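You operate a simulated robot arm through the tools that you are given. There is no shell and no other tool.

You are at the controls of a simulated two-armed robot. One attempt, no reset.

Task
Free the hoist stop, switch on and raise the basket to the green band.
Fine: travel knob at fast before it moves.

It is judged by the outcome, as a careful person would: the job done as asked, and still so three seconds after it is handed in. It fails if anything else is knocked over, pushed out of place, dropped, spilled or broken.

Robot
Two 7-joint arms with two-finger parallel grippers on one trunk that stands fixed in place. Base frame: the origin is at the foot of the trunk, x ahead of it, y to its left, z up. Units: mm, degrees, N and s.
The left shoulder is at [50, 161, 1198], the right one opposite. With the tool pointing down near the work surface each hand reaches from about 100 to 660 mm from the base axis, measured 20 degrees to its own side. Payload 3.43 kg a hand.
Tool frame (each hand has its own): the origin (TCP) lies between the finger pads and is the grasp point; the fingertips stand 30 mm ahead of it; z points along the fingers, y is the line along which they close. The gripper opens to 94 mm. The fingers are 28 mm wide and 10 mm thick; the gripper's body (50 by 96 mm) begins 55 mm behind the TCP.
Orientation is that of the tool frame in the base frame, as a unit quaternion [x, y, z, w]. With the fingers straight down and closing along the base's y, the tool's x points along the base's -x, its y along +y and its z along -z.

Tools
- The arms move only by the tool nudge_tool. It takes "left_moves", "right_moves" or both (then of equal length, played together; a hand with none holds still); each is a list of rows, each a list of 6 numbers: the shift along the tool's x, y, z in m, then the turn, a rotation vector about the tool's x, y, z in degrees. In form: [[x, y, z, wx, wy, wz], ...]. A call has 1 to 20 rows; each row is the pose to reach, as a shift and turn from the pose commanded when the call began, along the tool's axes at that moment. "left_jaw" and "right_jaw" are, for a hand that has rows, the finger opening in m, from 0 to 0.094, set as the call begins (left out, the last holds). Rows are played at 5 a second. More than 50 mm and 8.6 degrees between two rows, or a gripper value outside its range, and nothing of the call is played. A pose out of reach is approached as far as the arm can. The call stops where the force on the tool passes 50 N (or 10 N more than at its start, if that is more) or the arm is blocked; 0.2 s more then pass. The fingers move at their own pace (about 45 mm/s each) and stop on an object; they squeeze with about 39 N. The grip force told is the motor's: it shows also when the fingers shut on nothing. Time passes only in rows, and 0.2 s behind the last, so rows that repeat a pose let the fingers close. The reply holds the time, the measured pose of the TCP, the force on the tool along the base axes, the opening and the grip force, in the units named above and with some noise, with the torque about the TCP (base axes, N m) and any sound that the robot's microphone picked up.
- Cameras (640 x 400 px; columns grow to the right, rows downward): "scene" is now at [124.2, 46.1, 1353.8]; the picture's right is [0.60, -0.80, 0.00], its down [-0.19, -0.15, -0.97] and it looks along [0.77, 0.59, -0.24] (base axes); focal length 214 px, centre (320, 200). "left" rides on the left gripper at [76, -14, -102] in its tool frame; the picture's right is [0.18, 0.98, 0.00], its down [-0.75, 0.14, -0.64] and it looks along [-0.63, 0.12, 0.77] (tool axes); focal length 243 px, centre (320, 200). "right" rides on the right gripper at [76, 14, -103] in its tool frame; the picture's right is [-0.18, 0.98, 0.00], its down [-0.75, -0.14, -0.64] and it looks along [-0.63, -0.12, 0.77] (tool axes); focal length 243 px, centre (320, 200). There is no depth. A picture from a camera that has moved, and an enlarged one, comes with that camera's place and axes in the base frame and with its lens. The place of the scene camera against the robot may be out by one fixed shift of up to 25 mm in any direction.
- capture(camera): a new picture of that camera. No time passes.
- raise_lower(by): slides the trunk up (or, below 0, down) by that many mm; the arms and the scene camera ride with it, the base frame stays. It gives what a move gives, with no picture.
- head_to(pan, tilt): turns the head with the scene camera to pan (to the left, within 80 degrees either way) and tilt (down, from -29 to 69), counted from straight ahead of the robot. It gives what a move gives.
- close_up(camera, box): a new picture of the part [left, top, right, bottom] of that camera's present view, enlarged. No time passes.
- finish_job(): hands the job in; it is judged then, once.

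Places have to be worked out from the pictures, the camera data and where the tool is seen. Open the grippers and draw the arms clear of the work before you hand the job in, unless the task says otherwise.

The tools are called as name(argument=value, ...) on one line, values as JSON. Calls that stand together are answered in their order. nudge_tool: Moves the arms, as the interface text tells. Its arguments: {"type":"object","properties":{"left_moves":{"type":"array"},"left_jaw":{"type":"number"},"right_moves":{"type":"array"},"right_jaw":{"type":"number"}},"required":[]} The other tools are called the same way: raise_lower (by) moves the trunk up or down; head_to (pan, tilt) turns the head that bears the scene camera; capture (camera) takes a picture; close_up (camera, box) takes an enlarged picture of a part of a camera's view; finish_job () hands the job in.

At the start:

```text
time: 0.0
left_ee_pos: [186.7, 291.0, 1381.1]
left_tcp_rot: [0.0, 1.0, 0.0, 0.0]
left_wrist_force: [0.3, -0.1, -0.4]
left_ft_torque: [0.0, 0.03, 0.03]
left_grip_width: 94.2
left_gripper_force: 0.1
right_ee_pos: [281.6, 28.6, 1346.2]
right_tcp_rot: [0.0, 1.0, 0.002, 0.0]
right_wrist_force: [0.2, -0.5, -0.7]
right_ft_torque: [-0.01, 0.03, 0.02]
right_grip_width: 94.0
right_gripper_force: 0.1
trunk travel left (down, up): [-225.0, 42.0]
head pan, tilt (commanded): [37.1, 13.9]
```

scene: 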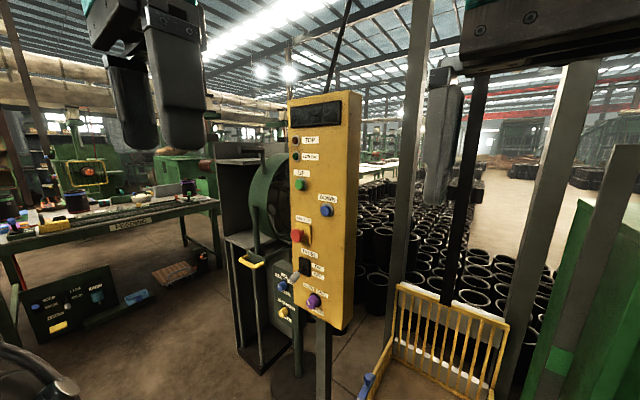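
right: 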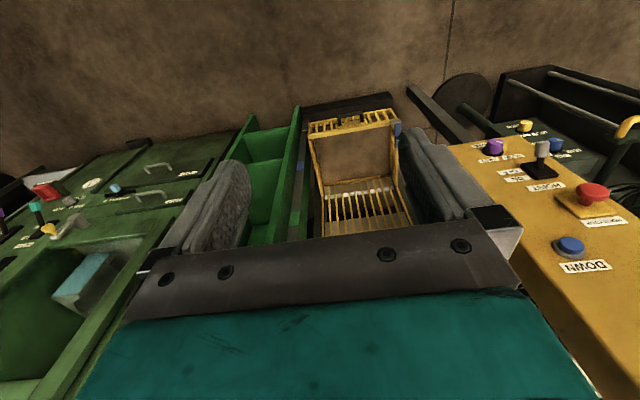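
left: 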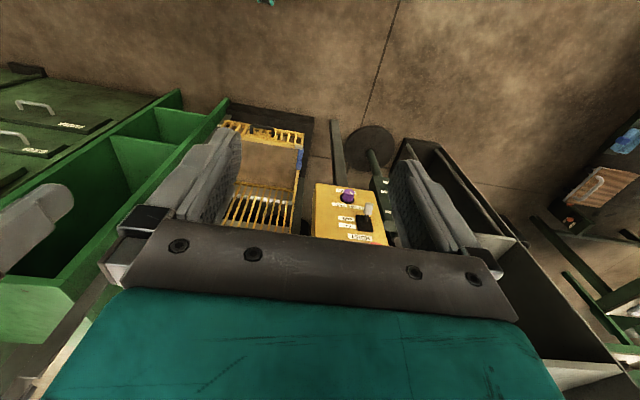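

I begin by looking closely at the yellow pendant panel and its labels, and at the basket area.

close_up(camera="scene", box=[270, 80, 380, 210])

close_up(camera="scene", box=[230, 190, 370, 340])

close_up(camera="right", box=[440, 80, 640, 290])

close_up(camera="scene", box=[340, 240, 600, 400])

```text
3.08 times, centred on (325, 145) of scene
camera zoom: at [124.2, 46.1, 1353.8], right [0.6, -0.8, 0.0], down [-0.19, -0.15, -0.97], along [0.77, 0.59, -0.24], focal length 660 px, centre (305, 369)
```

zoom: 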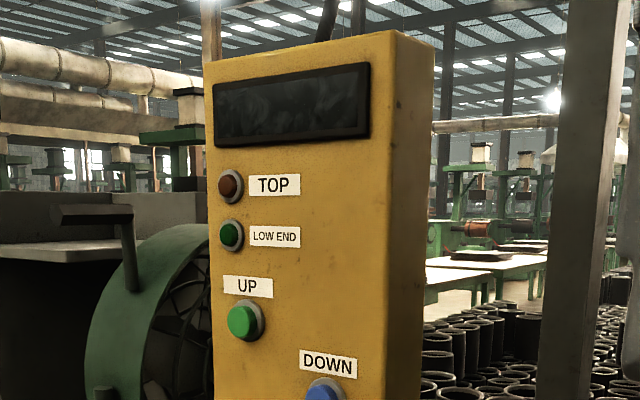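

```text
2.67 times, centred on (300, 265) of scene
camera zoom: at [124.2, 46.1, 1353.8], right [0.6, -0.8, 0.0], down [-0.19, -0.15, -0.97], along [0.77, 0.59, -0.24], focal length 572 px, centre (373, 27)
```

zoom: 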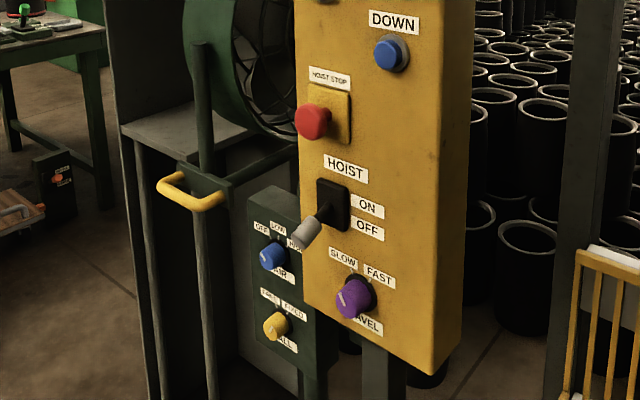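

```text
1.90 times, centred on (540, 185) of right
camera zoom: at [206.8, 41.3, 1449.0], right [0.18, 0.98, 0.0], down [0.75, -0.14, 0.64], along [0.63, -0.12, -0.77], focal length 462 px, centre (-99, 229)
```

zoom: 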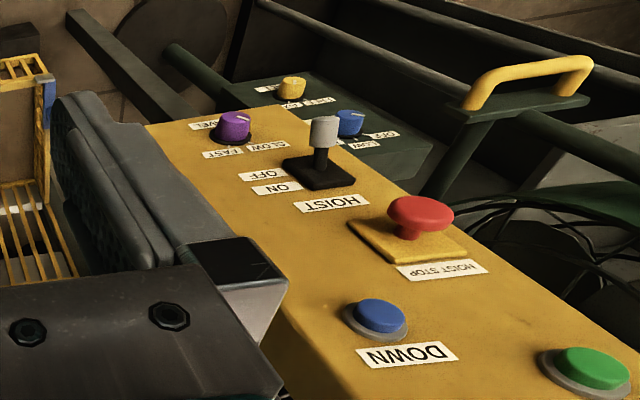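

```text
2.46 times, centred on (470, 320) of scene
camera zoom: at [124.2, 46.1, 1353.8], right [0.6, -0.8, 0.0], down [-0.19, -0.15, -0.97], along [0.77, 0.59, -0.24], focal length 528 px, centre (-49, -95)
```

zoom: 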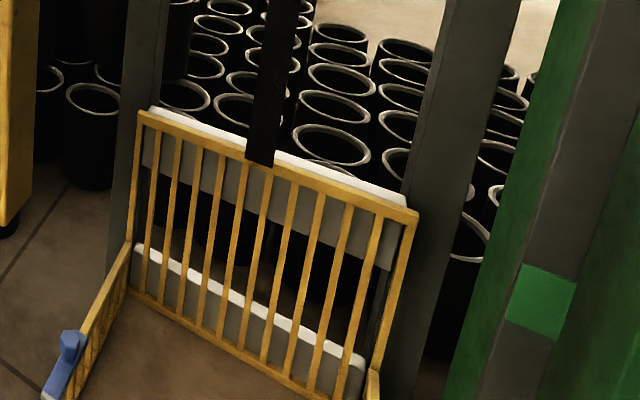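

The panel holds the HOIST STOP mushroom, HOIST lever, TRAVEL knob, and UP/DOWN buttons. I'll turn the head to look at the basket, mast and green band.

head_to(pan=5, tilt=25)

capture(camera="scene")

```text
time: 1.0
left_ee_pos: [187.4, 291.2, 1382.1]
left_tcp_rot: [0.0, 1.0, 0.001, 0.0]
left_wrist_force: [0.0, 0.6, -0.1]
left_ft_torque: [0.01, 0.01, 0.02]
left_grip_width: 94.0
left_gripper_force: 0.1
right_ee_pos: [283.4, 27.9, 1344.5]
right_tcp_rot: [0.001, 1.0, 0.001, -0.001]
right_wrist_force: [3.9, -1.3, -1.1]
right_ft_torque: [0.2, 0.33, 0.16]
right_grip_width: 94.1
right_gripper_force: 0.0
trunk travel left (down, up): [-225.0, 42.0]
head pan, tilt (commanded): [5.0, 25.0]
```

```text
taken
camera scene: at [141.6, -1.4, 1336.8], right [0.09, -1.0, 0.0], down [-0.41, -0.04, -0.91], along [0.91, 0.09, -0.41], focal length 214 px, centre (320, 200)
```

scene: 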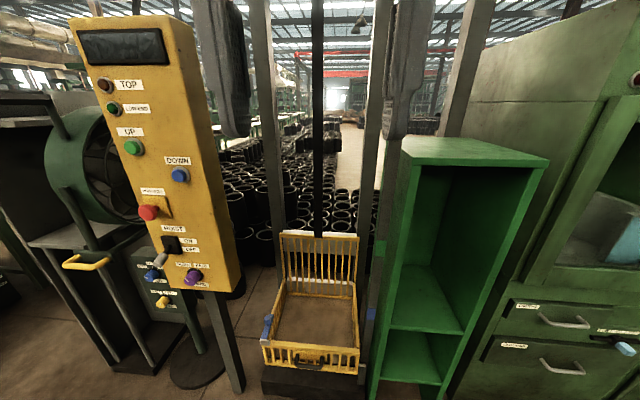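

I see the basket between guide posts, with a green band and a blue band on the right post. I enlarge these.

close_up(camera="scene", box=[240, 220, 420, 390])

close_up(camera="scene", box=[340, 0, 460, 380])

close_up(camera="scene", box=[80, 160, 260, 300])

close_up(camera="scene", box=[60, 10, 240, 150])

```text
2.35 times, centred on (330, 305) of scene
camera zoom: at [141.6, -1.4, 1336.8], right [0.09, -1.0, 0.0], down [-0.41, -0.04, -0.91], along [0.91, 0.09, -0.41], focal length 505 px, centre (296, -47)
```

zoom: 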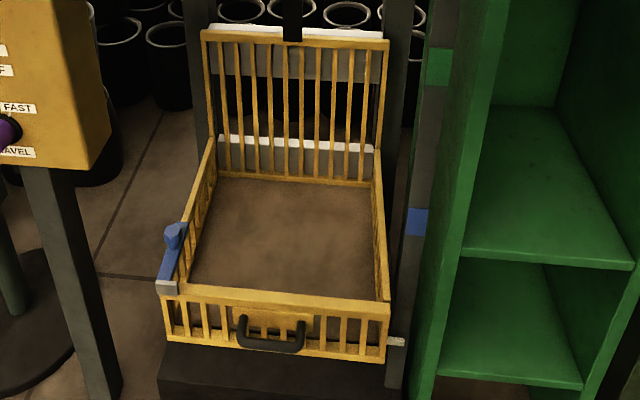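

```text
1.05 times, centred on (400, 190) of scene (not enlarged: the box is as wide or as high as the picture)
camera zoom: at [141.6, -1.4, 1336.8], right [0.09, -1.0, 0.0], down [-0.41, -0.04, -0.91], along [0.91, 0.09, -0.41], focal length 226 px, centre (236, 210)
```

zoom: 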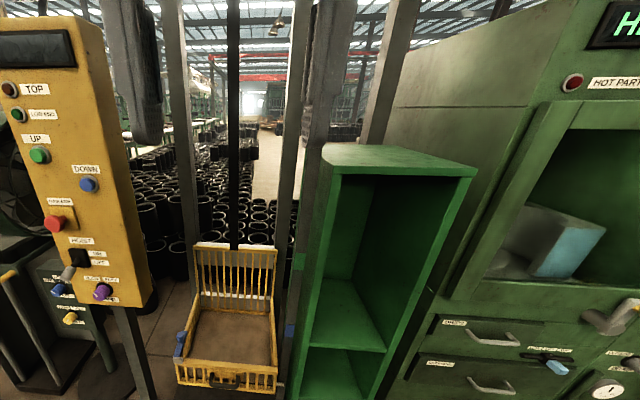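

```text
2.86 times, centred on (170, 230) of scene
camera zoom: at [141.6, -1.4, 1336.8], right [0.09, -1.0, 0.0], down [-0.41, -0.04, -0.91], along [0.91, 0.09, -0.41], focal length 613 px, centre (749, 114)
```

zoom: 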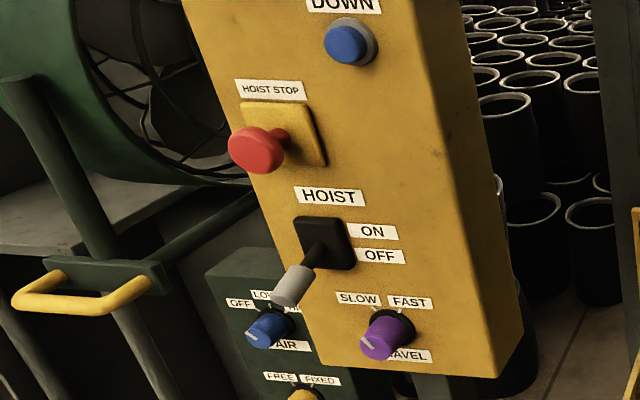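

```text
2.86 times, centred on (150, 80) of scene
camera zoom: at [141.6, -1.4, 1336.8], right [0.09, -1.0, 0.0], down [-0.41, -0.04, -0.91], along [0.91, 0.09, -0.41], focal length 613 px, centre (806, 543)
```

zoom: 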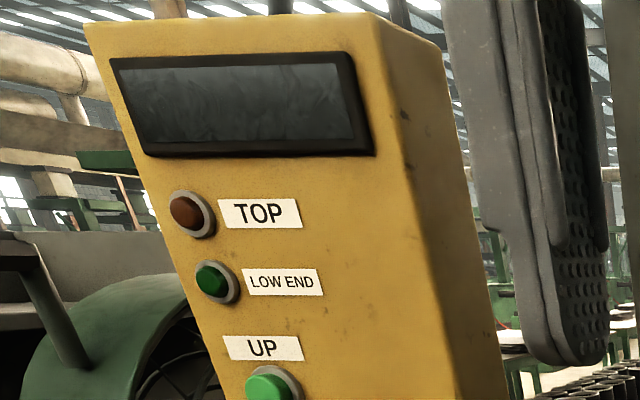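

Rough triangulation puts the TRAVEL knob near [617, 468, 820] and the mushroom near [600, 515, 1065]. I move the left hand forward and down, tilting it 45° towards the panel, for a better wrist-camera view.

nudge_tool(left_moves=[[-0.019, 0, 0.025, 0, -7.5, 0], [-0.038, 0, 0.05, 0, -15, 0], [-0.057, 0, 0.075, 0, -22.5, 0], [-0.076, 0, 0.1, 0, -30, 0], [-0.095, 0, 0.125, 0, -37.5, 0], [-0.113, 0, 0.15, 0, -45, 0], [-0.113, 0, 0.15, 0, -45, 0]])

capture(camera="left")

capture(camera="scene")

```text
time: 2.6
left_ee_pos: [305.2, 293.3, 1239.2]
left_tcp_rot: [0.0, 0.923, 0.0, 0.384]
left_wrist_force: [-0.5, -0.7, -0.6]
left_ft_torque: [0.02, -0.02, -0.03]
left_grip_width: 94.0
left_gripper_force: 0.1
left hand out of reach, approached as far as the arm can: row 6, 7
right_ee_pos: [282.4, 27.3, 1346.7]
right_tcp_rot: [0.0, 1.0, 0.001, 0.0]
right_wrist_force: [7.6, -1.2, 0.2]
right_ft_torque: [0.12, 0.76, 0.03]
right_grip_width: 94.4
right_gripper_force: 0.2
trunk travel left (down, up): [-225.0, 42.0]
head pan, tilt (commanded): [5.0, 25.0]
```

```text
taken
camera left: at [178.0, 279.7, 1256.3], right [-0.13, 0.98, -0.13], down [0.08, 0.14, 0.99], along [0.99, 0.12, -0.09], focal length 243 px, centre (320, 200)
```

left: 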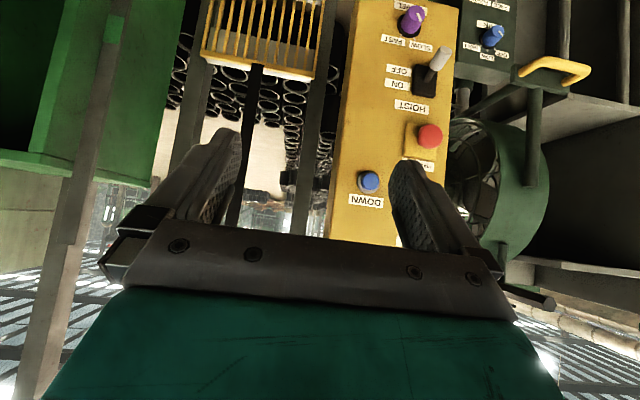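

```text
taken
camera scene: at [141.4, -1.7, 1337.1], right [0.09, -1.0, 0.0], down [-0.41, -0.04, -0.91], along [0.91, 0.09, -0.41], focal length 214 px, centre (320, 200)
```

scene: 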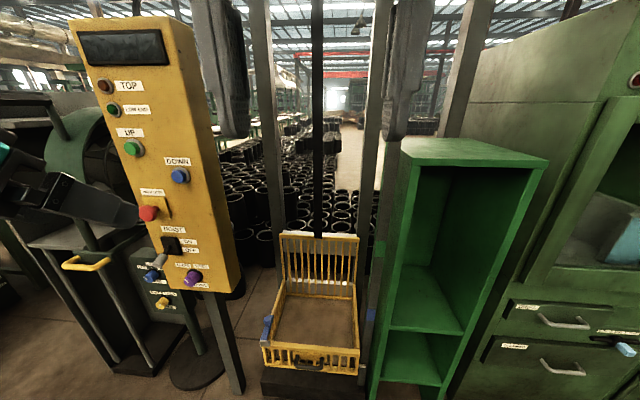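

The left view is good. The right wrist shows a growing +x force (7.6 N), probably the head touching the right gripper after panning, so I ease the right hand forward and then to the right, away from the head.

nudge_tool(right_moves=[[-0.02, 0, 0, 0, 0, 0], [-0.04, 0, 0, 0, 0, 0], [-0.06, 0, 0, 0, 0, 0], [-0.06, -0.03, 0, 0, 0, 0], [-0.06, -0.06, 0, 0, 0, 0], [-0.06, -0.09, 0, 0, 0, 0], [-0.06, -0.12, 0, 0, 0, 0], [-0.06, -0.15, 0, 0, 0, 0]])

capture(camera="right")

capture(camera="scene")

close_up(camera="left", box=[320, 0, 520, 220])

```text
time: 4.4
left_ee_pos: [304.5, 293.1, 1238.1]
left_tcp_rot: [-0.001, 0.924, 0.001, 0.383]
left_wrist_force: [0.3, 0.8, 0.2]
left_ft_torque: [0.01, 0.03, 0.03]
left_grip_width: 94.1
left_gripper_force: 0.2
right_ee_pos: [341.1, -123.1, 1342.3]
right_tcp_rot: [-0.001, 1.0, 0.001, 0.0]
right_wrist_force: [0.1, -1.0, -0.1]
right_ft_torque: [-0.01, -0.02, -0.03]
right_grip_width: 94.1
right_gripper_force: 0.1
trunk travel left (down, up): [-225.0, 42.0]
head pan, tilt (commanded): [5.0, 25.0]
```

```text
taken
camera right: at [265.9, -110.3, 1447.0], right [0.18, 0.98, 0.0], down [0.75, -0.14, 0.64], along [0.63, -0.12, -0.77], focal length 243 px, centre (320, 200)
```

right: 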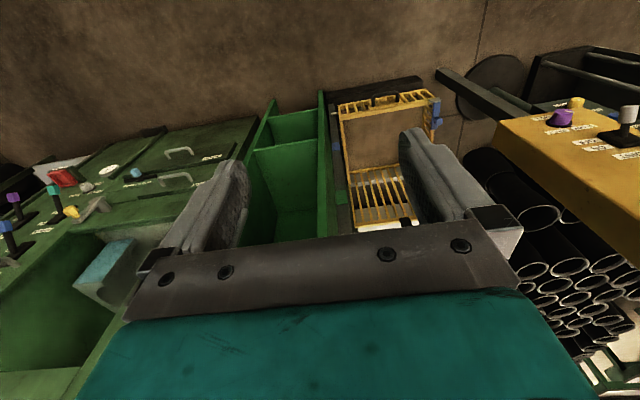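

```text
taken
camera scene: at [141.3, -2.9, 1335.9], right [0.09, -1.0, 0.0], down [-0.42, -0.04, -0.91], along [0.9, 0.08, -0.42], focal length 214 px, centre (320, 200)
```

scene: 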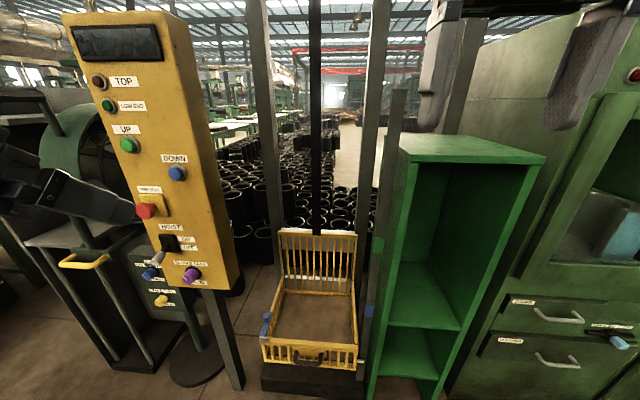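

```text
1.82 times, centred on (420, 110) of left
camera zoom: at [177.9, 279.4, 1256.8], right [-0.13, 0.98, -0.13], down [0.08, 0.14, 0.99], along [0.99, 0.12, -0.1], focal length 441 px, centre (138, 364)
```

zoom: 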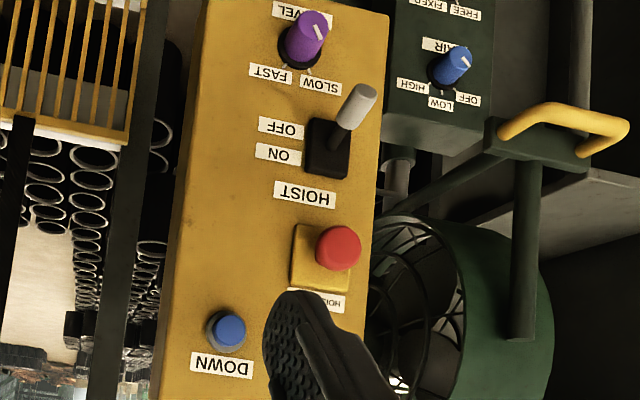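

The right-wrist force is gone. From two wrist-camera rays I get: mushroom cap ≈[607, 528, 1060], lever tip ≈[584, 522, 910] (base ≈[638, 523, 928]), knob ≈[622, 476, 806], panel face x≈644 facing −x. I bring the left hand halfway towards a level pose in front of the knob.

nudge_tool(left_moves=[[0.0125, 0.0155, 0.0325, 0, -3.75, 0], [0.025, 0.031, 0.065, 0, -7.5, 0], [0.0375, 0.0465, 0.0975, 0, -11.25, 0], [0.05, 0.062, 0.13, 0, -15, 0], [0.0625, 0.0775, 0.1625, 0, -18.75, 0], [0.075, 0.093, 0.195, 0, -22.5, 0], [0.0875, 0.1085, 0.2275, 0, -26.25, 0], [0.0875, 0.1085, 0.2275, 0, -26.25, 0]])

capture(camera="left")

capture(camera="scene")

```text
time: 6.2
left_ee_pos: [403.1, 401.1, 1013.9]
left_tcp_rot: [0.0, 0.812, 0.001, 0.584]
left_wrist_force: [0.5, 0.0, 0.6]
left_ft_torque: [-0.01, -0.02, 0.0]
left_grip_width: 94.0
left_gripper_force: 0.1
left hand out of reach, approached as far as the arm can: row 1, 2, 3, 4, 5
right_ee_pos: [340.4, -122.1, 1342.7]
right_tcp_rot: [0.0, 1.0, 0.001, 0.001]
right_wrist_force: [-0.2, -0.5, 0.0]
right_ft_torque: [-0.01, 0.03, -0.01]
right_grip_width: 94.0
right_gripper_force: 0.0
trunk travel left (down, up): [-225.0, 42.0]
head pan, tilt (commanded): [5.0, 25.0]
```

```text
taken
camera left: at [280.0, 387.7, 974.8], right [-0.06, 0.98, -0.17], down [-0.37, 0.14, 0.92], along [0.93, 0.12, 0.35], focal length 243 px, centre (320, 200)
```

left: 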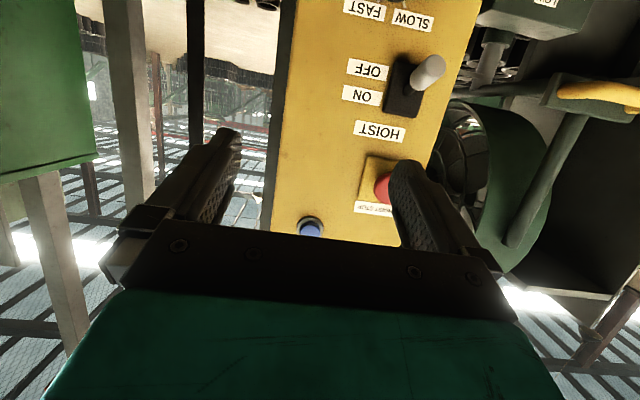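

```text
taken
camera scene: at [141.5, -2.3, 1335.9], right [0.09, -1.0, 0.0], down [-0.42, -0.04, -0.91], along [0.9, 0.08, -0.42], focal length 214 px, centre (320, 200)
```

scene: 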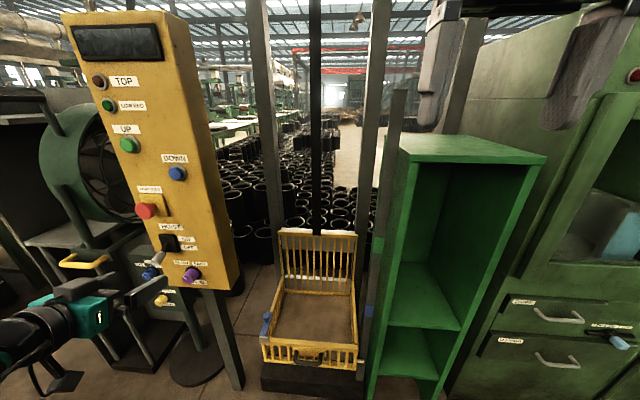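

The left hand is tracking well (commanded equals reached pose). I take close looks at the knob and the mushroom to read the pointer and stop state before going in.

close_up(camera="scene", box=[165, 250, 225, 295])

close_up(camera="scene", box=[125, 180, 205, 265])

close_up(camera="left", box=[330, 0, 470, 220])

close_up(camera="right", box=[490, 70, 640, 190])

```text
8.89 times, centred on (195, 272) of scene
camera zoom: at [141.5, -2.3, 1335.9], right [0.09, -1.0, 0.0], down [-0.42, -0.04, -0.91], along [0.9, 0.08, -0.42], focal length 1906 px, centre (1431, -444)
```

zoom: 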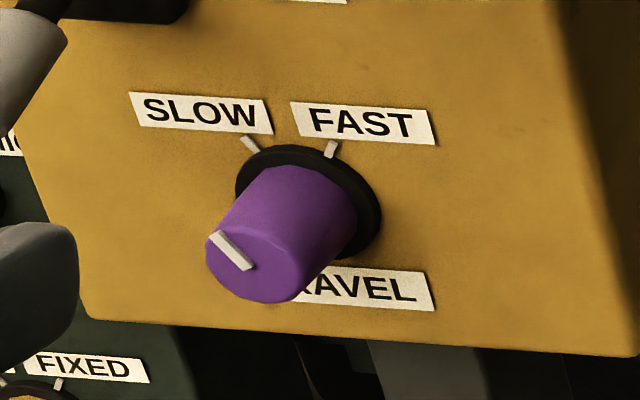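

```text
4.71 times, centred on (165, 222) of scene
camera zoom: at [141.5, -2.3, 1335.9], right [0.09, -1.0, 0.0], down [-0.42, -0.04, -0.91], along [0.9, 0.08, -0.42], focal length 1009 px, centre (1049, 94)
```

zoom: 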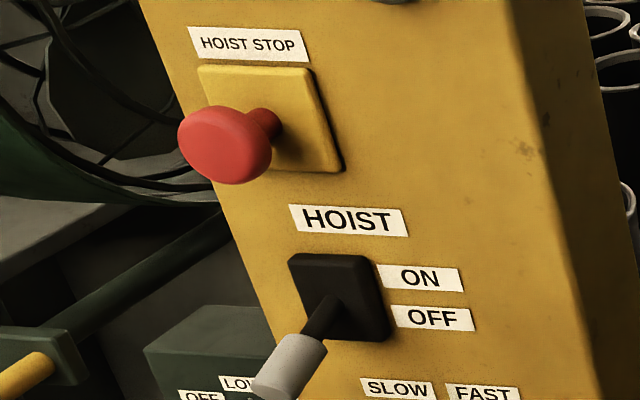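

```text
1.82 times, centred on (400, 110) of left
camera zoom: at [280.0, 387.7, 974.8], right [-0.06, 0.98, -0.17], down [-0.37, 0.14, 0.92], along [0.93, 0.12, 0.35], focal length 441 px, centre (174, 364)
```

zoom: 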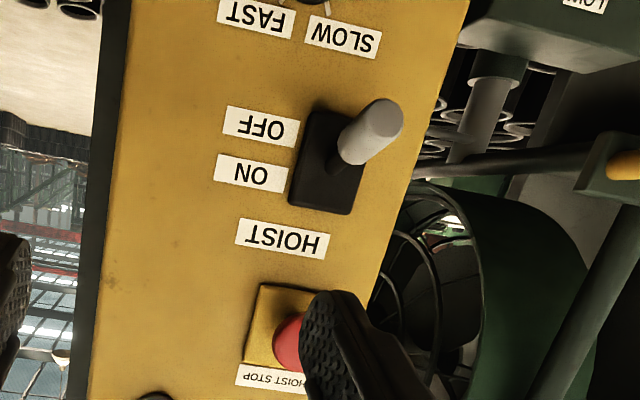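

```text
3.33 times, centred on (565, 130) of right
camera zoom: at [266.1, -109.2, 1447.0], right [0.18, 0.98, 0.0], down [0.75, -0.14, 0.64], along [0.63, -0.12, -0.77], focal length 809 px, centre (-497, 433)
```

zoom: 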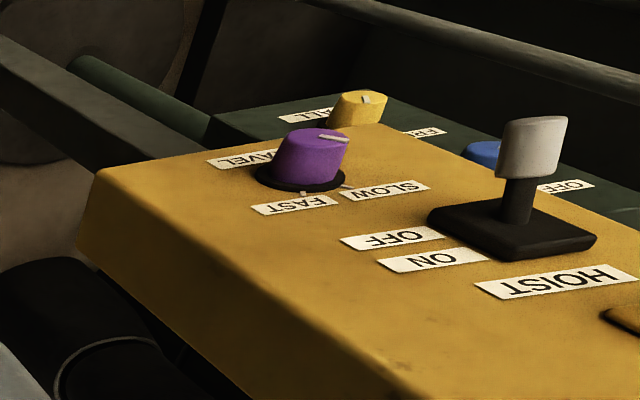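

The pointer is at SLOW; FAST is about 65° clockwise. The knob is ~40 mm wide and ~33 mm long, with its front at x≈611. I level the left hand and move to a pre-grasp about 50 mm short of the knob, with jaws at 75 mm.

nudge_tool(left_moves=[[0.019, 0.009, 0.023, 0, -2.34, 0], [0.038, 0.0185, 0.046, 0, -4.69, 0], [0.057, 0.028, 0.07, 0, -7.03, 0], [0.076, 0.037, 0.093, 0, -9.38, 0], [0.095, 0.046, 0.116, 0, -11.72, 0], [0.114, 0.0555, 0.139, 0, -14.06, 0], [0.133, 0.065, 0.162, 0, -16.4, 0], [0.1524, 0.074, 0.1858, 0, -18.75, 0], [0.1524, 0.074, 0.1858, 0, -18.75, 0]], left_jaw=0.075)

capture(camera="left")

capture(camera="scene")

```text
time: 8.2
left_ee_pos: [530.5, 476.5, 810.4]
left_tcp_rot: [0.001, 0.706, -0.001, 0.708]
left_wrist_force: [-0.2, -0.1, 0.3]
left_ft_torque: [-0.01, 0.01, -0.01]
left_grip_width: 75.1
left_gripper_force: 0.0
right_ee_pos: [340.8, -121.4, 1343.2]
right_tcp_rot: [0.001, 1.0, 0.001, 0.0]
right_wrist_force: [0.4, -0.1, -0.2]
right_ft_torque: [0.0, -0.02, -0.01]
right_grip_width: 94.0
right_gripper_force: 0.0
trunk travel left (down, up): [-225.0, 42.0]
head pan, tilt (commanded): [5.0, 25.0]
```

```text
taken
camera left: at [428.2, 462.2, 733.6], right [0.0, 0.98, -0.18], down [-0.64, 0.14, 0.75], along [0.77, 0.12, 0.63], focal length 243 px, centre (320, 200)
```

left: 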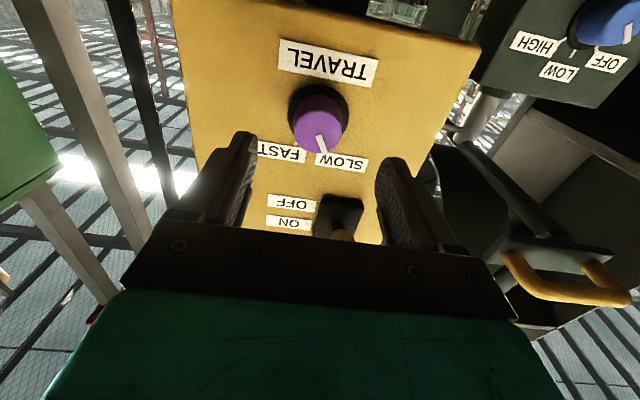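

```text
taken
camera scene: at [141.4, -2.2, 1335.9], right [0.09, -1.0, 0.0], down [-0.42, -0.04, -0.91], along [0.9, 0.08, -0.42], focal length 214 px, centre (320, 200)
```

scene: 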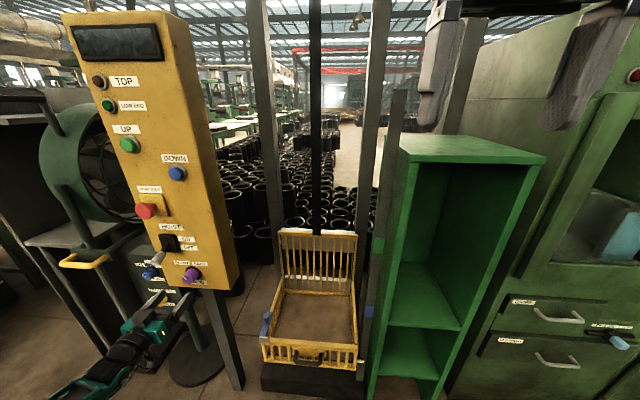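

The knob's front is at about [611, 475.6, 811.6], nicely aligned with the tool axis. I pre-roll the hand −30°, so that the 65° clockwise turn stays centred, then creep forward so the pads straddle the knob.

nudge_tool(left_moves=[[0, 0, 0, 0, 0, -7.5], [0, 0, 0, 0, 0, -15], [0, 0, 0, 0, 0, -22.5], [0, 0, 0, 0, 0, -30], [0, 0, 0.015, 0, 0, -30], [0, 0, 0.03, 0, 0, -30], [0, 0, 0.045, 0, 0, -30], [0, 0, 0.055, 0, 0, -30]], left_jaw=0.075)

capture(camera="left")

close_up(camera="scene", box=[120, 210, 240, 330])

```text
time: 10.0
left_ee_pos: [584.7, 477.0, 811.9]
left_tcp_rot: [-0.182, 0.683, -0.184, 0.683]
left_wrist_force: [0.6, -0.6, -0.1]
left_ft_torque: [0.01, 0.0, -0.01]
left_grip_width: 75.0
left_gripper_force: 0.1
right_ee_pos: [341.7, -122.9, 1343.2]
right_tcp_rot: [0.0, 1.0, 0.001, 0.0]
right_wrist_force: [-0.2, 0.1, 0.6]
right_ft_torque: [-0.03, 0.0, 0.03]
right_grip_width: 94.3
right_gripper_force: 0.1
trunk travel left (down, up): [-225.0, 42.0]
head pan, tilt (commanded): [5.0, 25.0]
```

```text
taken
camera left: at [482.3, 426.7, 751.3], right [0.0, 0.76, -0.65], down [-0.64, 0.5, 0.58], along [0.77, 0.42, 0.49], focal length 243 px, centre (320, 200)
```

left: 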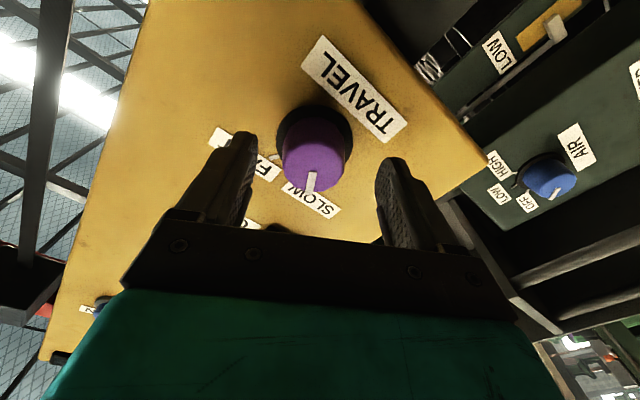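

```text
3.33 times, centred on (180, 270) of scene
camera zoom: at [141.6, -2.2, 1335.8], right [0.09, -1.0, 0.0], down [-0.42, -0.04, -0.91], along [0.9, 0.08, -0.42], focal length 715 px, centre (787, -33)
```

zoom: 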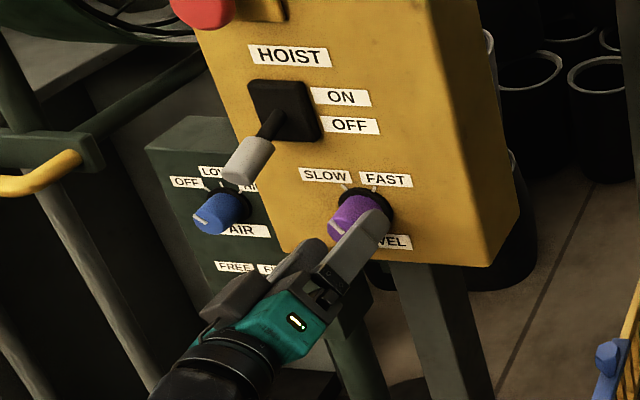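

The knob sits centrally between the fingers. I advance 17 mm more, then close the jaws on it.

nudge_tool(left_moves=[[0, 0, 0.009, 0, 0, 0], [0, 0, 0.017, 0, 0, 0], [0, 0, 0.017, 0, 0, 0]], left_jaw=0.075)

nudge_tool(left_moves=[[0, 0, 0, 0, 0, 0], [0, 0, 0, 0, 0, 0], [0, 0, 0, 0, 0, 0], [0, 0, 0, 0, 0, 0], [0, 0, 0, 0, 0, 0]], left_jaw=0.02)

capture(camera="left")

```text
time: 10.8
left_ee_pos: [603.0, 476.9, 811.7]
left_tcp_rot: [-0.183, 0.683, -0.183, 0.683]
left_wrist_force: [0.5, 0.5, 0.3]
left_ft_torque: [-0.03, 0.02, -0.02]
left_grip_width: 74.8
left_gripper_force: 0.0
right_ee_pos: [341.0, -121.8, 1343.1]
right_tcp_rot: [0.0, 1.0, 0.001, 0.001]
right_wrist_force: [-0.5, 0.3, 0.1]
right_ft_torque: [-0.01, -0.02, 0.03]
right_grip_width: 94.0
right_gripper_force: 0.1
trunk travel left (down, up): [-225.0, 42.0]
head pan, tilt (commanded): [5.0, 25.0]
```

```text
time: 12.0
left_ee_pos: [603.5, 473.4, 813.1]
left_tcp_rot: [-0.181, 0.682, -0.184, 0.684]
left_wrist_force: [-1.9, -14.7, 5.5]
left_ft_torque: [0.04, -0.73, -0.67]
left_grip_width: 40.6
left_gripper_force: 44.8
right_ee_pos: [339.7, -124.3, 1344.4]
right_tcp_rot: [0.0, 1.0, 0.001, 0.001]
right_wrist_force: [0.3, 0.2, -0.9]
right_ft_torque: [0.0, 0.0, 0.0]
right_grip_width: 94.2
right_gripper_force: 0.1
trunk travel left (down, up): [-225.0, 42.0]
head pan, tilt (commanded): [5.0, 25.0]
```

```text
taken
camera left: at [500.0, 424.3, 752.5], right [0.01, 0.76, -0.65], down [-0.64, 0.5, 0.58], along [0.77, 0.41, 0.49], focal length 243 px, centre (320, 200)
```

left: 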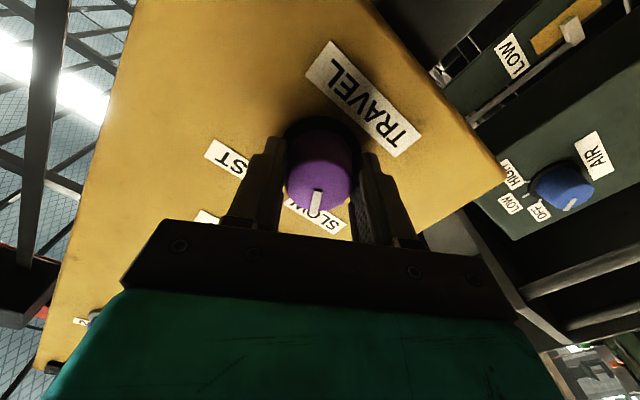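

The grip is firm at 40.6 mm, with a −14.7 N sideways load, so the knob axis is about 4 mm along −y of my tool. I re-centre and turn the knob clockwise by about 66°.

nudge_tool(left_moves=[[0, -0.0042, 0, 0, 0, 0], [0, -0.0042, 0, 0, 0, 7.5], [0, -0.0042, 0, 0, 0, 15], [0, -0.0042, 0, 0, 0, 22.5], [0, -0.0042, 0, 0, 0, 30], [0, -0.0042, 0, 0, 0, 37.5], [0, -0.0042, 0, 0, 0, 45], [0, -0.0042, 0, 0, 0, 52.5], [0, -0.0042, 0, 0, 0, 60], [0, -0.0042, 0, 0, 0, 66]])

capture(camera="left")

close_up(camera="scene", box=[140, 240, 230, 320])

```text
time: 14.0
left_ee_pos: [602.1, 477.0, 812.4]
left_tcp_rot: [0.149, 0.691, 0.125, 0.696]
left_wrist_force: [8.4, -4.5, -3.0]
left_ft_torque: [0.01, 0.19, -0.27]
left_grip_width: 41.0
left_gripper_force: 44.9
left hand out of reach, approached as far as the arm can: row 8, 9, 10
right_ee_pos: [341.4, -121.8, 1343.2]
right_tcp_rot: [0.0, 1.0, 0.001, -0.001]
right_wrist_force: [0.2, 0.0, 0.2]
right_ft_torque: [0.01, 0.0, -0.01]
right_grip_width: 94.0
right_gripper_force: 0.1
trunk travel left (down, up): [-225.0, 42.0]
head pan, tilt (commanded): [5.0, 25.0]
stopped in row 10 (left hand): the force on the tool passed its limit at 52 N (the readings are from after the stop); the commanded pose is now the measured one
```

```text
taken
camera left: at [499.8, 496.5, 735.7], right [0.03, 0.98, 0.2], down [-0.65, -0.13, 0.75], along [0.76, -0.16, 0.63], focal length 243 px, centre (320, 200)
```

left: 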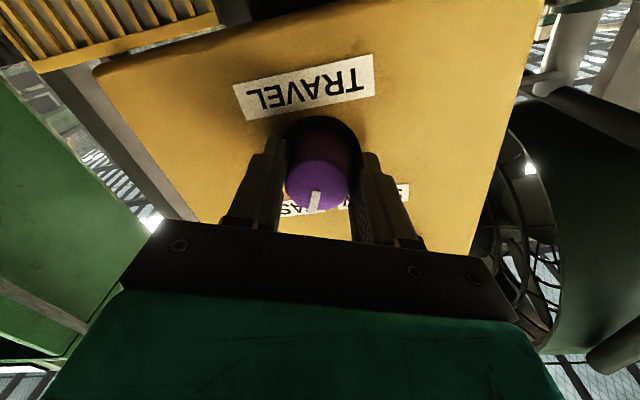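

```text
5.00 times, centred on (185, 280) of scene
camera zoom: at [141.9, -1.1, 1336.0], right [0.09, -1.0, 0.0], down [-0.42, -0.04, -0.91], along [0.9, 0.08, -0.42], focal length 1072 px, centre (995, -200)
```

zoom: 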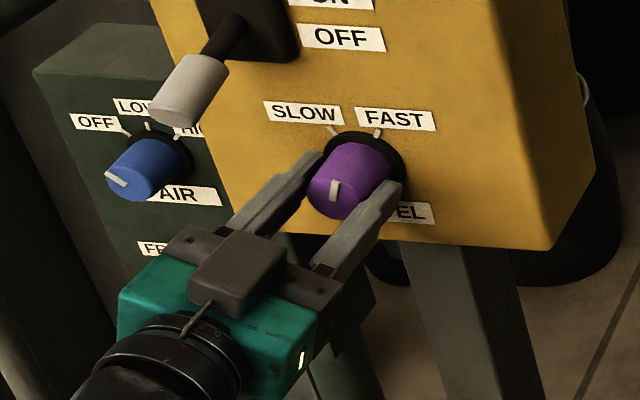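

The wrist reached a limit near +22° of roll; the knob turned about 52°. I look closely at where the pointer is now.

close_up(camera="scene", box=[190, 255, 230, 285])

close_up(camera="left", box=[260, 100, 400, 230])

close_up(camera="scene", box=[180, 250, 220, 290])

```text
13.33 times, centred on (210, 270) of scene
camera zoom: at [141.9, -1.1, 1336.0], right [0.09, -1.0, 0.0], down [-0.42, -0.04, -0.91], along [0.9, 0.08, -0.42], focal length 2860 px, centre (1787, -733)
```

zoom: 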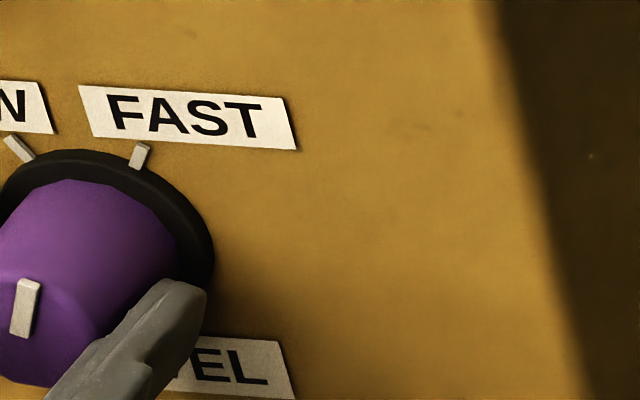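

```text
3.08 times, centred on (330, 165) of left
camera zoom: at [499.8, 496.5, 735.7], right [0.03, 0.98, 0.2], down [-0.65, -0.13, 0.75], along [0.76, -0.16, 0.63], focal length 746 px, centre (289, 308)
```

zoom: 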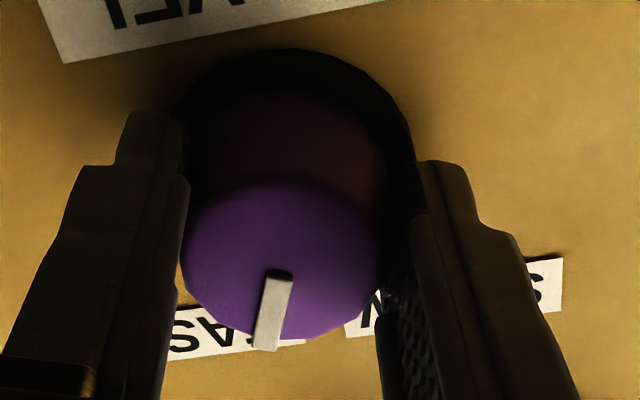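

```text
10.00 times, centred on (200, 270) of scene
camera zoom: at [141.9, -1.1, 1336.0], right [0.09, -1.0, 0.0], down [-0.42, -0.04, -0.91], along [0.9, 0.08, -0.42], focal length 2145 px, centre (1520, -500)
```

zoom: 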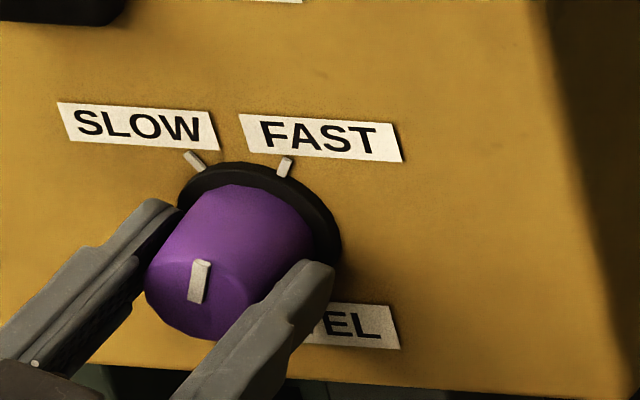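

The pointer is now about 22° right of vertical, and the FAST tick is at about 32°. I open the jaws, roll the hand back 25°, and will re-grip for the remaining turn.

nudge_tool(left_moves=[[0, 0, 0, 0, 0, 0], [0, 0, 0, 0, 0, 0], [0, 0, 0, 0, 0, 0]], left_jaw=0.066)

nudge_tool(left_moves=[[0, 0, 0, 0, 0, -7], [0, 0, 0, 0, 0, -14], [0, 0, 0, 0, 0, -21], [0, 0, 0, 0, 0, -28], [0, 0, 0, 0, 0, -28]])

close_up(camera="scene", box=[180, 250, 220, 290])

capture(camera="left")

```text
time: 14.8
left_ee_pos: [601.4, 479.2, 813.2]
left_tcp_rot: [0.148, 0.692, 0.127, 0.695]
left_wrist_force: [0.9, 0.3, -0.2]
left_ft_torque: [0.01, -0.01, 0.01]
left_grip_width: 65.8
left_gripper_force: 0.1
right_ee_pos: [341.1, -122.5, 1343.3]
right_tcp_rot: [0.0, 1.0, 0.001, 0.0]
right_wrist_force: [-0.2, 0.6, -0.7]
right_ft_torque: [-0.02, -0.01, 0.01]
right_grip_width: 94.1
right_gripper_force: 0.0
trunk travel left (down, up): [-225.0, 42.0]
head pan, tilt (commanded): [5.0, 25.0]
```

```text
time: 16.0
left_ee_pos: [601.5, 478.5, 813.8]
left_tcp_rot: [-0.026, 0.707, -0.046, 0.705]
left_wrist_force: [1.0, -0.2, 0.5]
left_ft_torque: [0.0, 0.02, -0.01]
left_grip_width: 66.4
left_gripper_force: 0.0
right_ee_pos: [340.7, -121.9, 1342.7]
right_tcp_rot: [-0.001, 1.0, 0.001, -0.001]
right_wrist_force: [0.1, 0.3, 0.4]
right_ft_torque: [0.0, -0.02, 0.01]
right_grip_width: 94.0
right_gripper_force: 0.0
trunk travel left (down, up): [-225.0, 42.0]
head pan, tilt (commanded): [5.0, 25.0]
```

```text
10.00 times, centred on (200, 270) of scene
camera zoom: at [141.5, -2.2, 1335.8], right [0.09, -1.0, 0.0], down [-0.42, -0.04, -0.91], along [0.9, 0.08, -0.42], focal length 2145 px, centre (1520, -500)
```

zoom: 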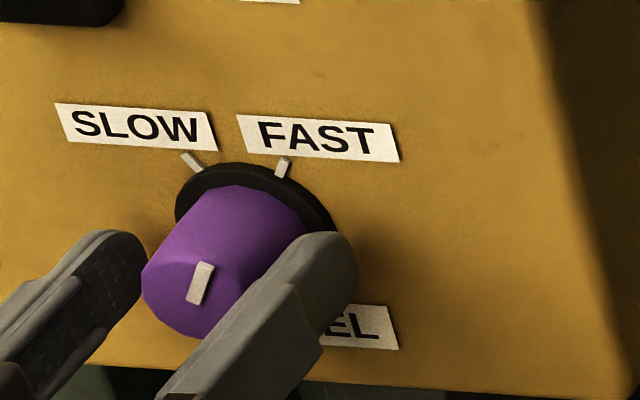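

```text
taken
camera left: at [497.4, 460.6, 738.0], right [0.03, 0.96, -0.28], down [-0.63, 0.23, 0.74], along [0.77, 0.16, 0.62], focal length 243 px, centre (320, 200)
```

left: 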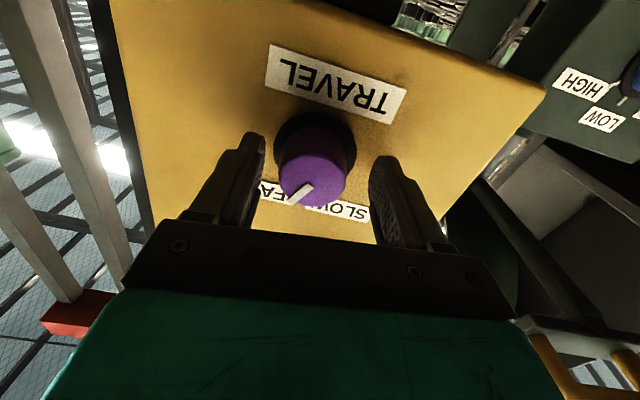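

After release the knob appears to have snapped so the pointer is parallel to the FAST tick. I back the hand off to check this with a clear view.

nudge_tool(left_moves=[[0, 0, -0.03, 0, 0, 0], [0, 0, -0.06, 0, 0, 0], [0, 0, -0.09, 0, 0, 0], [0, 0, -0.09, 0, 0, 0]])

close_up(camera="left", box=[240, 60, 400, 200])

close_up(camera="scene", box=[175, 250, 215, 290])

capture(camera="left")

```text
time: 17.0
left_ee_pos: [510.4, 481.7, 812.3]
left_tcp_rot: [-0.024, 0.707, -0.045, 0.705]
left_wrist_force: [-0.8, -0.7, -0.2]
left_ft_torque: [-0.04, -0.03, 0.03]
left_grip_width: 66.1
left_gripper_force: 0.1
right_ee_pos: [341.7, -122.6, 1343.4]
right_tcp_rot: [0.0, 1.0, 0.002, 0.0]
right_wrist_force: [0.6, -0.4, -0.3]
right_ft_torque: [-0.02, 0.04, 0.01]
right_grip_width: 93.8
right_gripper_force: 0.0
trunk travel left (down, up): [-225.0, 42.0]
head pan, tilt (commanded): [5.0, 25.0]
```

```text
2.86 times, centred on (320, 130) of left
camera zoom: at [407.0, 462.8, 737.4], right [0.03, 0.96, -0.28], down [-0.63, 0.23, 0.74], along [0.77, 0.16, 0.62], focal length 693 px, centre (320, 400)
```

zoom: 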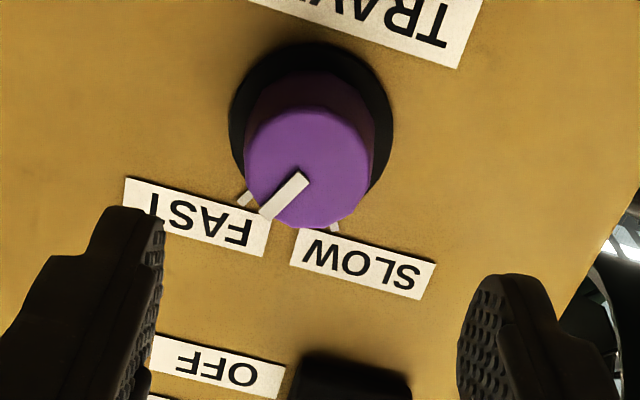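

```text
10.00 times, centred on (195, 270) of scene
camera zoom: at [141.5, -2.1, 1335.8], right [0.09, -1.0, 0.0], down [-0.42, -0.04, -0.91], along [0.9, 0.08, -0.42], focal length 2145 px, centre (1570, -500)
```

zoom: 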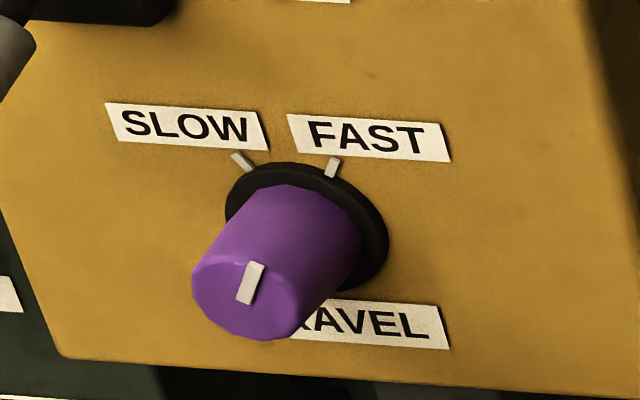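

```text
taken
camera left: at [407.0, 462.8, 737.4], right [0.03, 0.96, -0.28], down [-0.63, 0.23, 0.74], along [0.77, 0.16, 0.62], focal length 243 px, centre (320, 200)
```

left: 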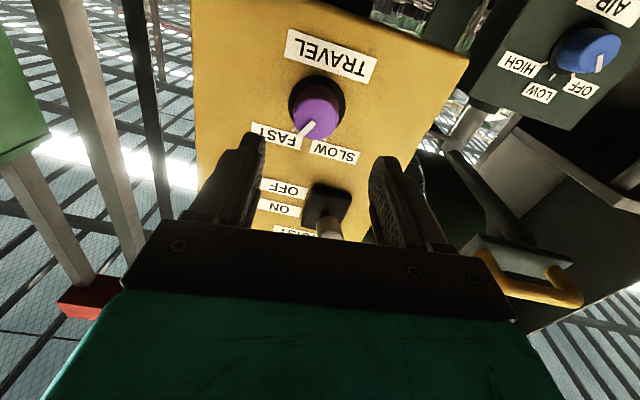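

The pointer now lines up with the FAST tick. Next I back off slightly and raise the hand to a pre-grasp in front of the red mushroom, squaring up the orientation on the way.

nudge_tool(left_moves=[[0, 0, -0.02, 0, 0, 0], [-0.036, 0.0031, -0.02, -0.24, -0.02, 0.8], [-0.072, 0.0062, -0.02, -0.49, -0.05, 1.6], [-0.108, 0.0093, -0.02, -0.73, -0.07, 2.4], [-0.144, 0.0124, -0.02, -0.97, -0.09, 3.2], [-0.18, 0.0155, -0.02, -1.2, -0.11, 4.0], [-0.216, 0.0186, -0.02, -1.46, -0.14, 4.8], [-0.2513, 0.0216, -0.02, -1.7, -0.16, 5.59], [-0.2513, 0.0216, -0.02, -1.7, -0.16, 5.59]], left_jaw=0.075)

capture(camera="left")

close_up(camera="scene", box=[110, 160, 200, 250])

```text
time: 19.0
left_ee_pos: [490.9, 529.2, 1060.7]
left_tcp_rot: [-0.001, 0.707, 0.0, 0.707]
left_wrist_force: [-0.4, 0.0, -0.1]
left_ft_torque: [0.01, -0.01, 0.03]
left_grip_width: 74.9
left_gripper_force: 0.0
right_ee_pos: [342.4, -122.1, 1343.9]
right_tcp_rot: [0.001, 1.0, 0.0, 0.0]
right_wrist_force: [-0.3, -0.4, -0.5]
right_ft_torque: [0.0, 0.01, -0.04]
right_grip_width: 93.9
right_gripper_force: 0.1
trunk travel left (down, up): [-225.0, 42.0]
head pan, tilt (commanded): [5.0, 25.0]
```

```text
taken
camera left: at [388.4, 515.0, 984.0], right [0.0, 0.98, -0.18], down [-0.64, 0.14, 0.75], along [0.77, 0.12, 0.63], focal length 243 px, centre (320, 200)
```

left: 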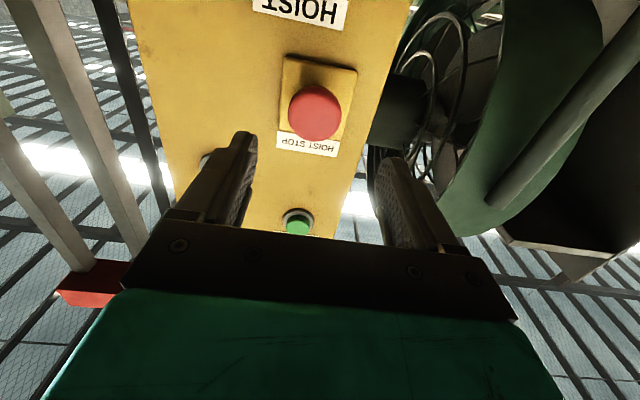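

```text
4.44 times, centred on (155, 205) of scene
camera zoom: at [141.5, -2.1, 1335.8], right [0.09, -1.0, 0.0], down [-0.42, -0.04, -0.91], along [0.9, 0.08, -0.42], focal length 953 px, centre (1053, 178)
```

zoom: 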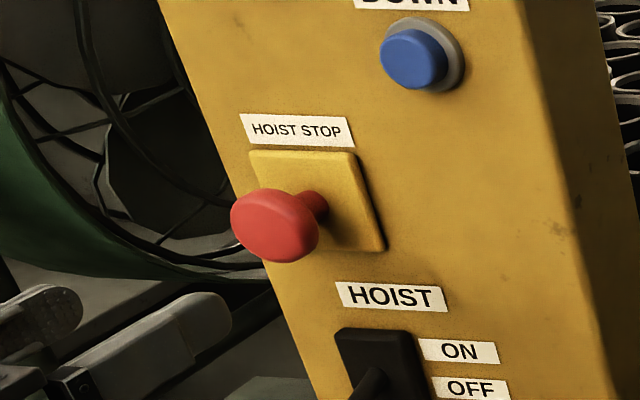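

The mushroom cap sits near [~603, 526, 1063]. I enlarge it to look for release arrows or markings.

close_up(camera="left", box=[260, 40, 380, 170])

close_up(camera="scene", box=[130, 180, 175, 225])

```text
3.08 times, centred on (320, 105) of left
camera zoom: at [388.4, 515.0, 984.0], right [0.0, 0.98, -0.18], down [-0.64, 0.14, 0.75], along [0.77, 0.12, 0.63], focal length 746 px, centre (320, 492)
```

zoom: 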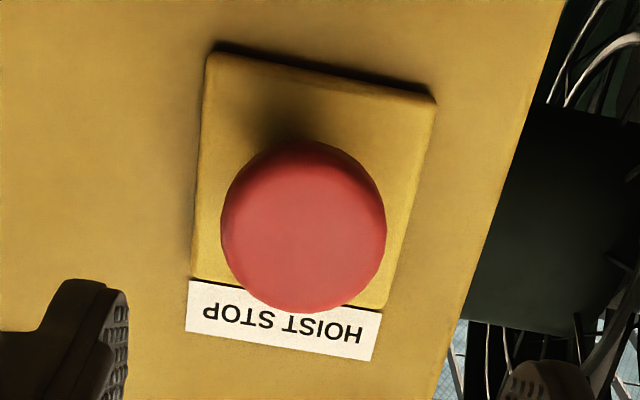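

```text
8.89 times, centred on (152, 202) of scene
camera zoom: at [141.5, -2.1, 1335.8], right [0.09, -1.0, 0.0], down [-0.42, -0.04, -0.91], along [0.9, 0.08, -0.42], focal length 1906 px, centre (1809, 178)
```

zoom: 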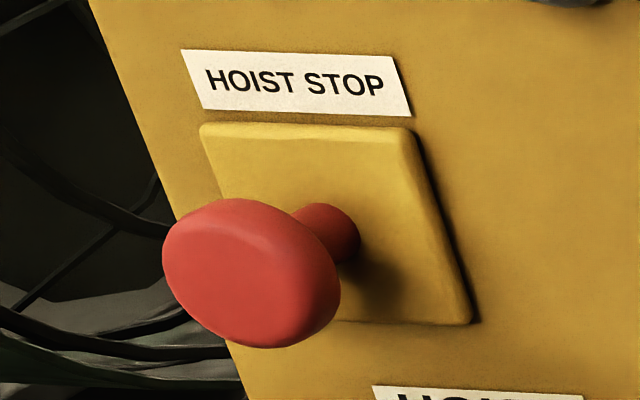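

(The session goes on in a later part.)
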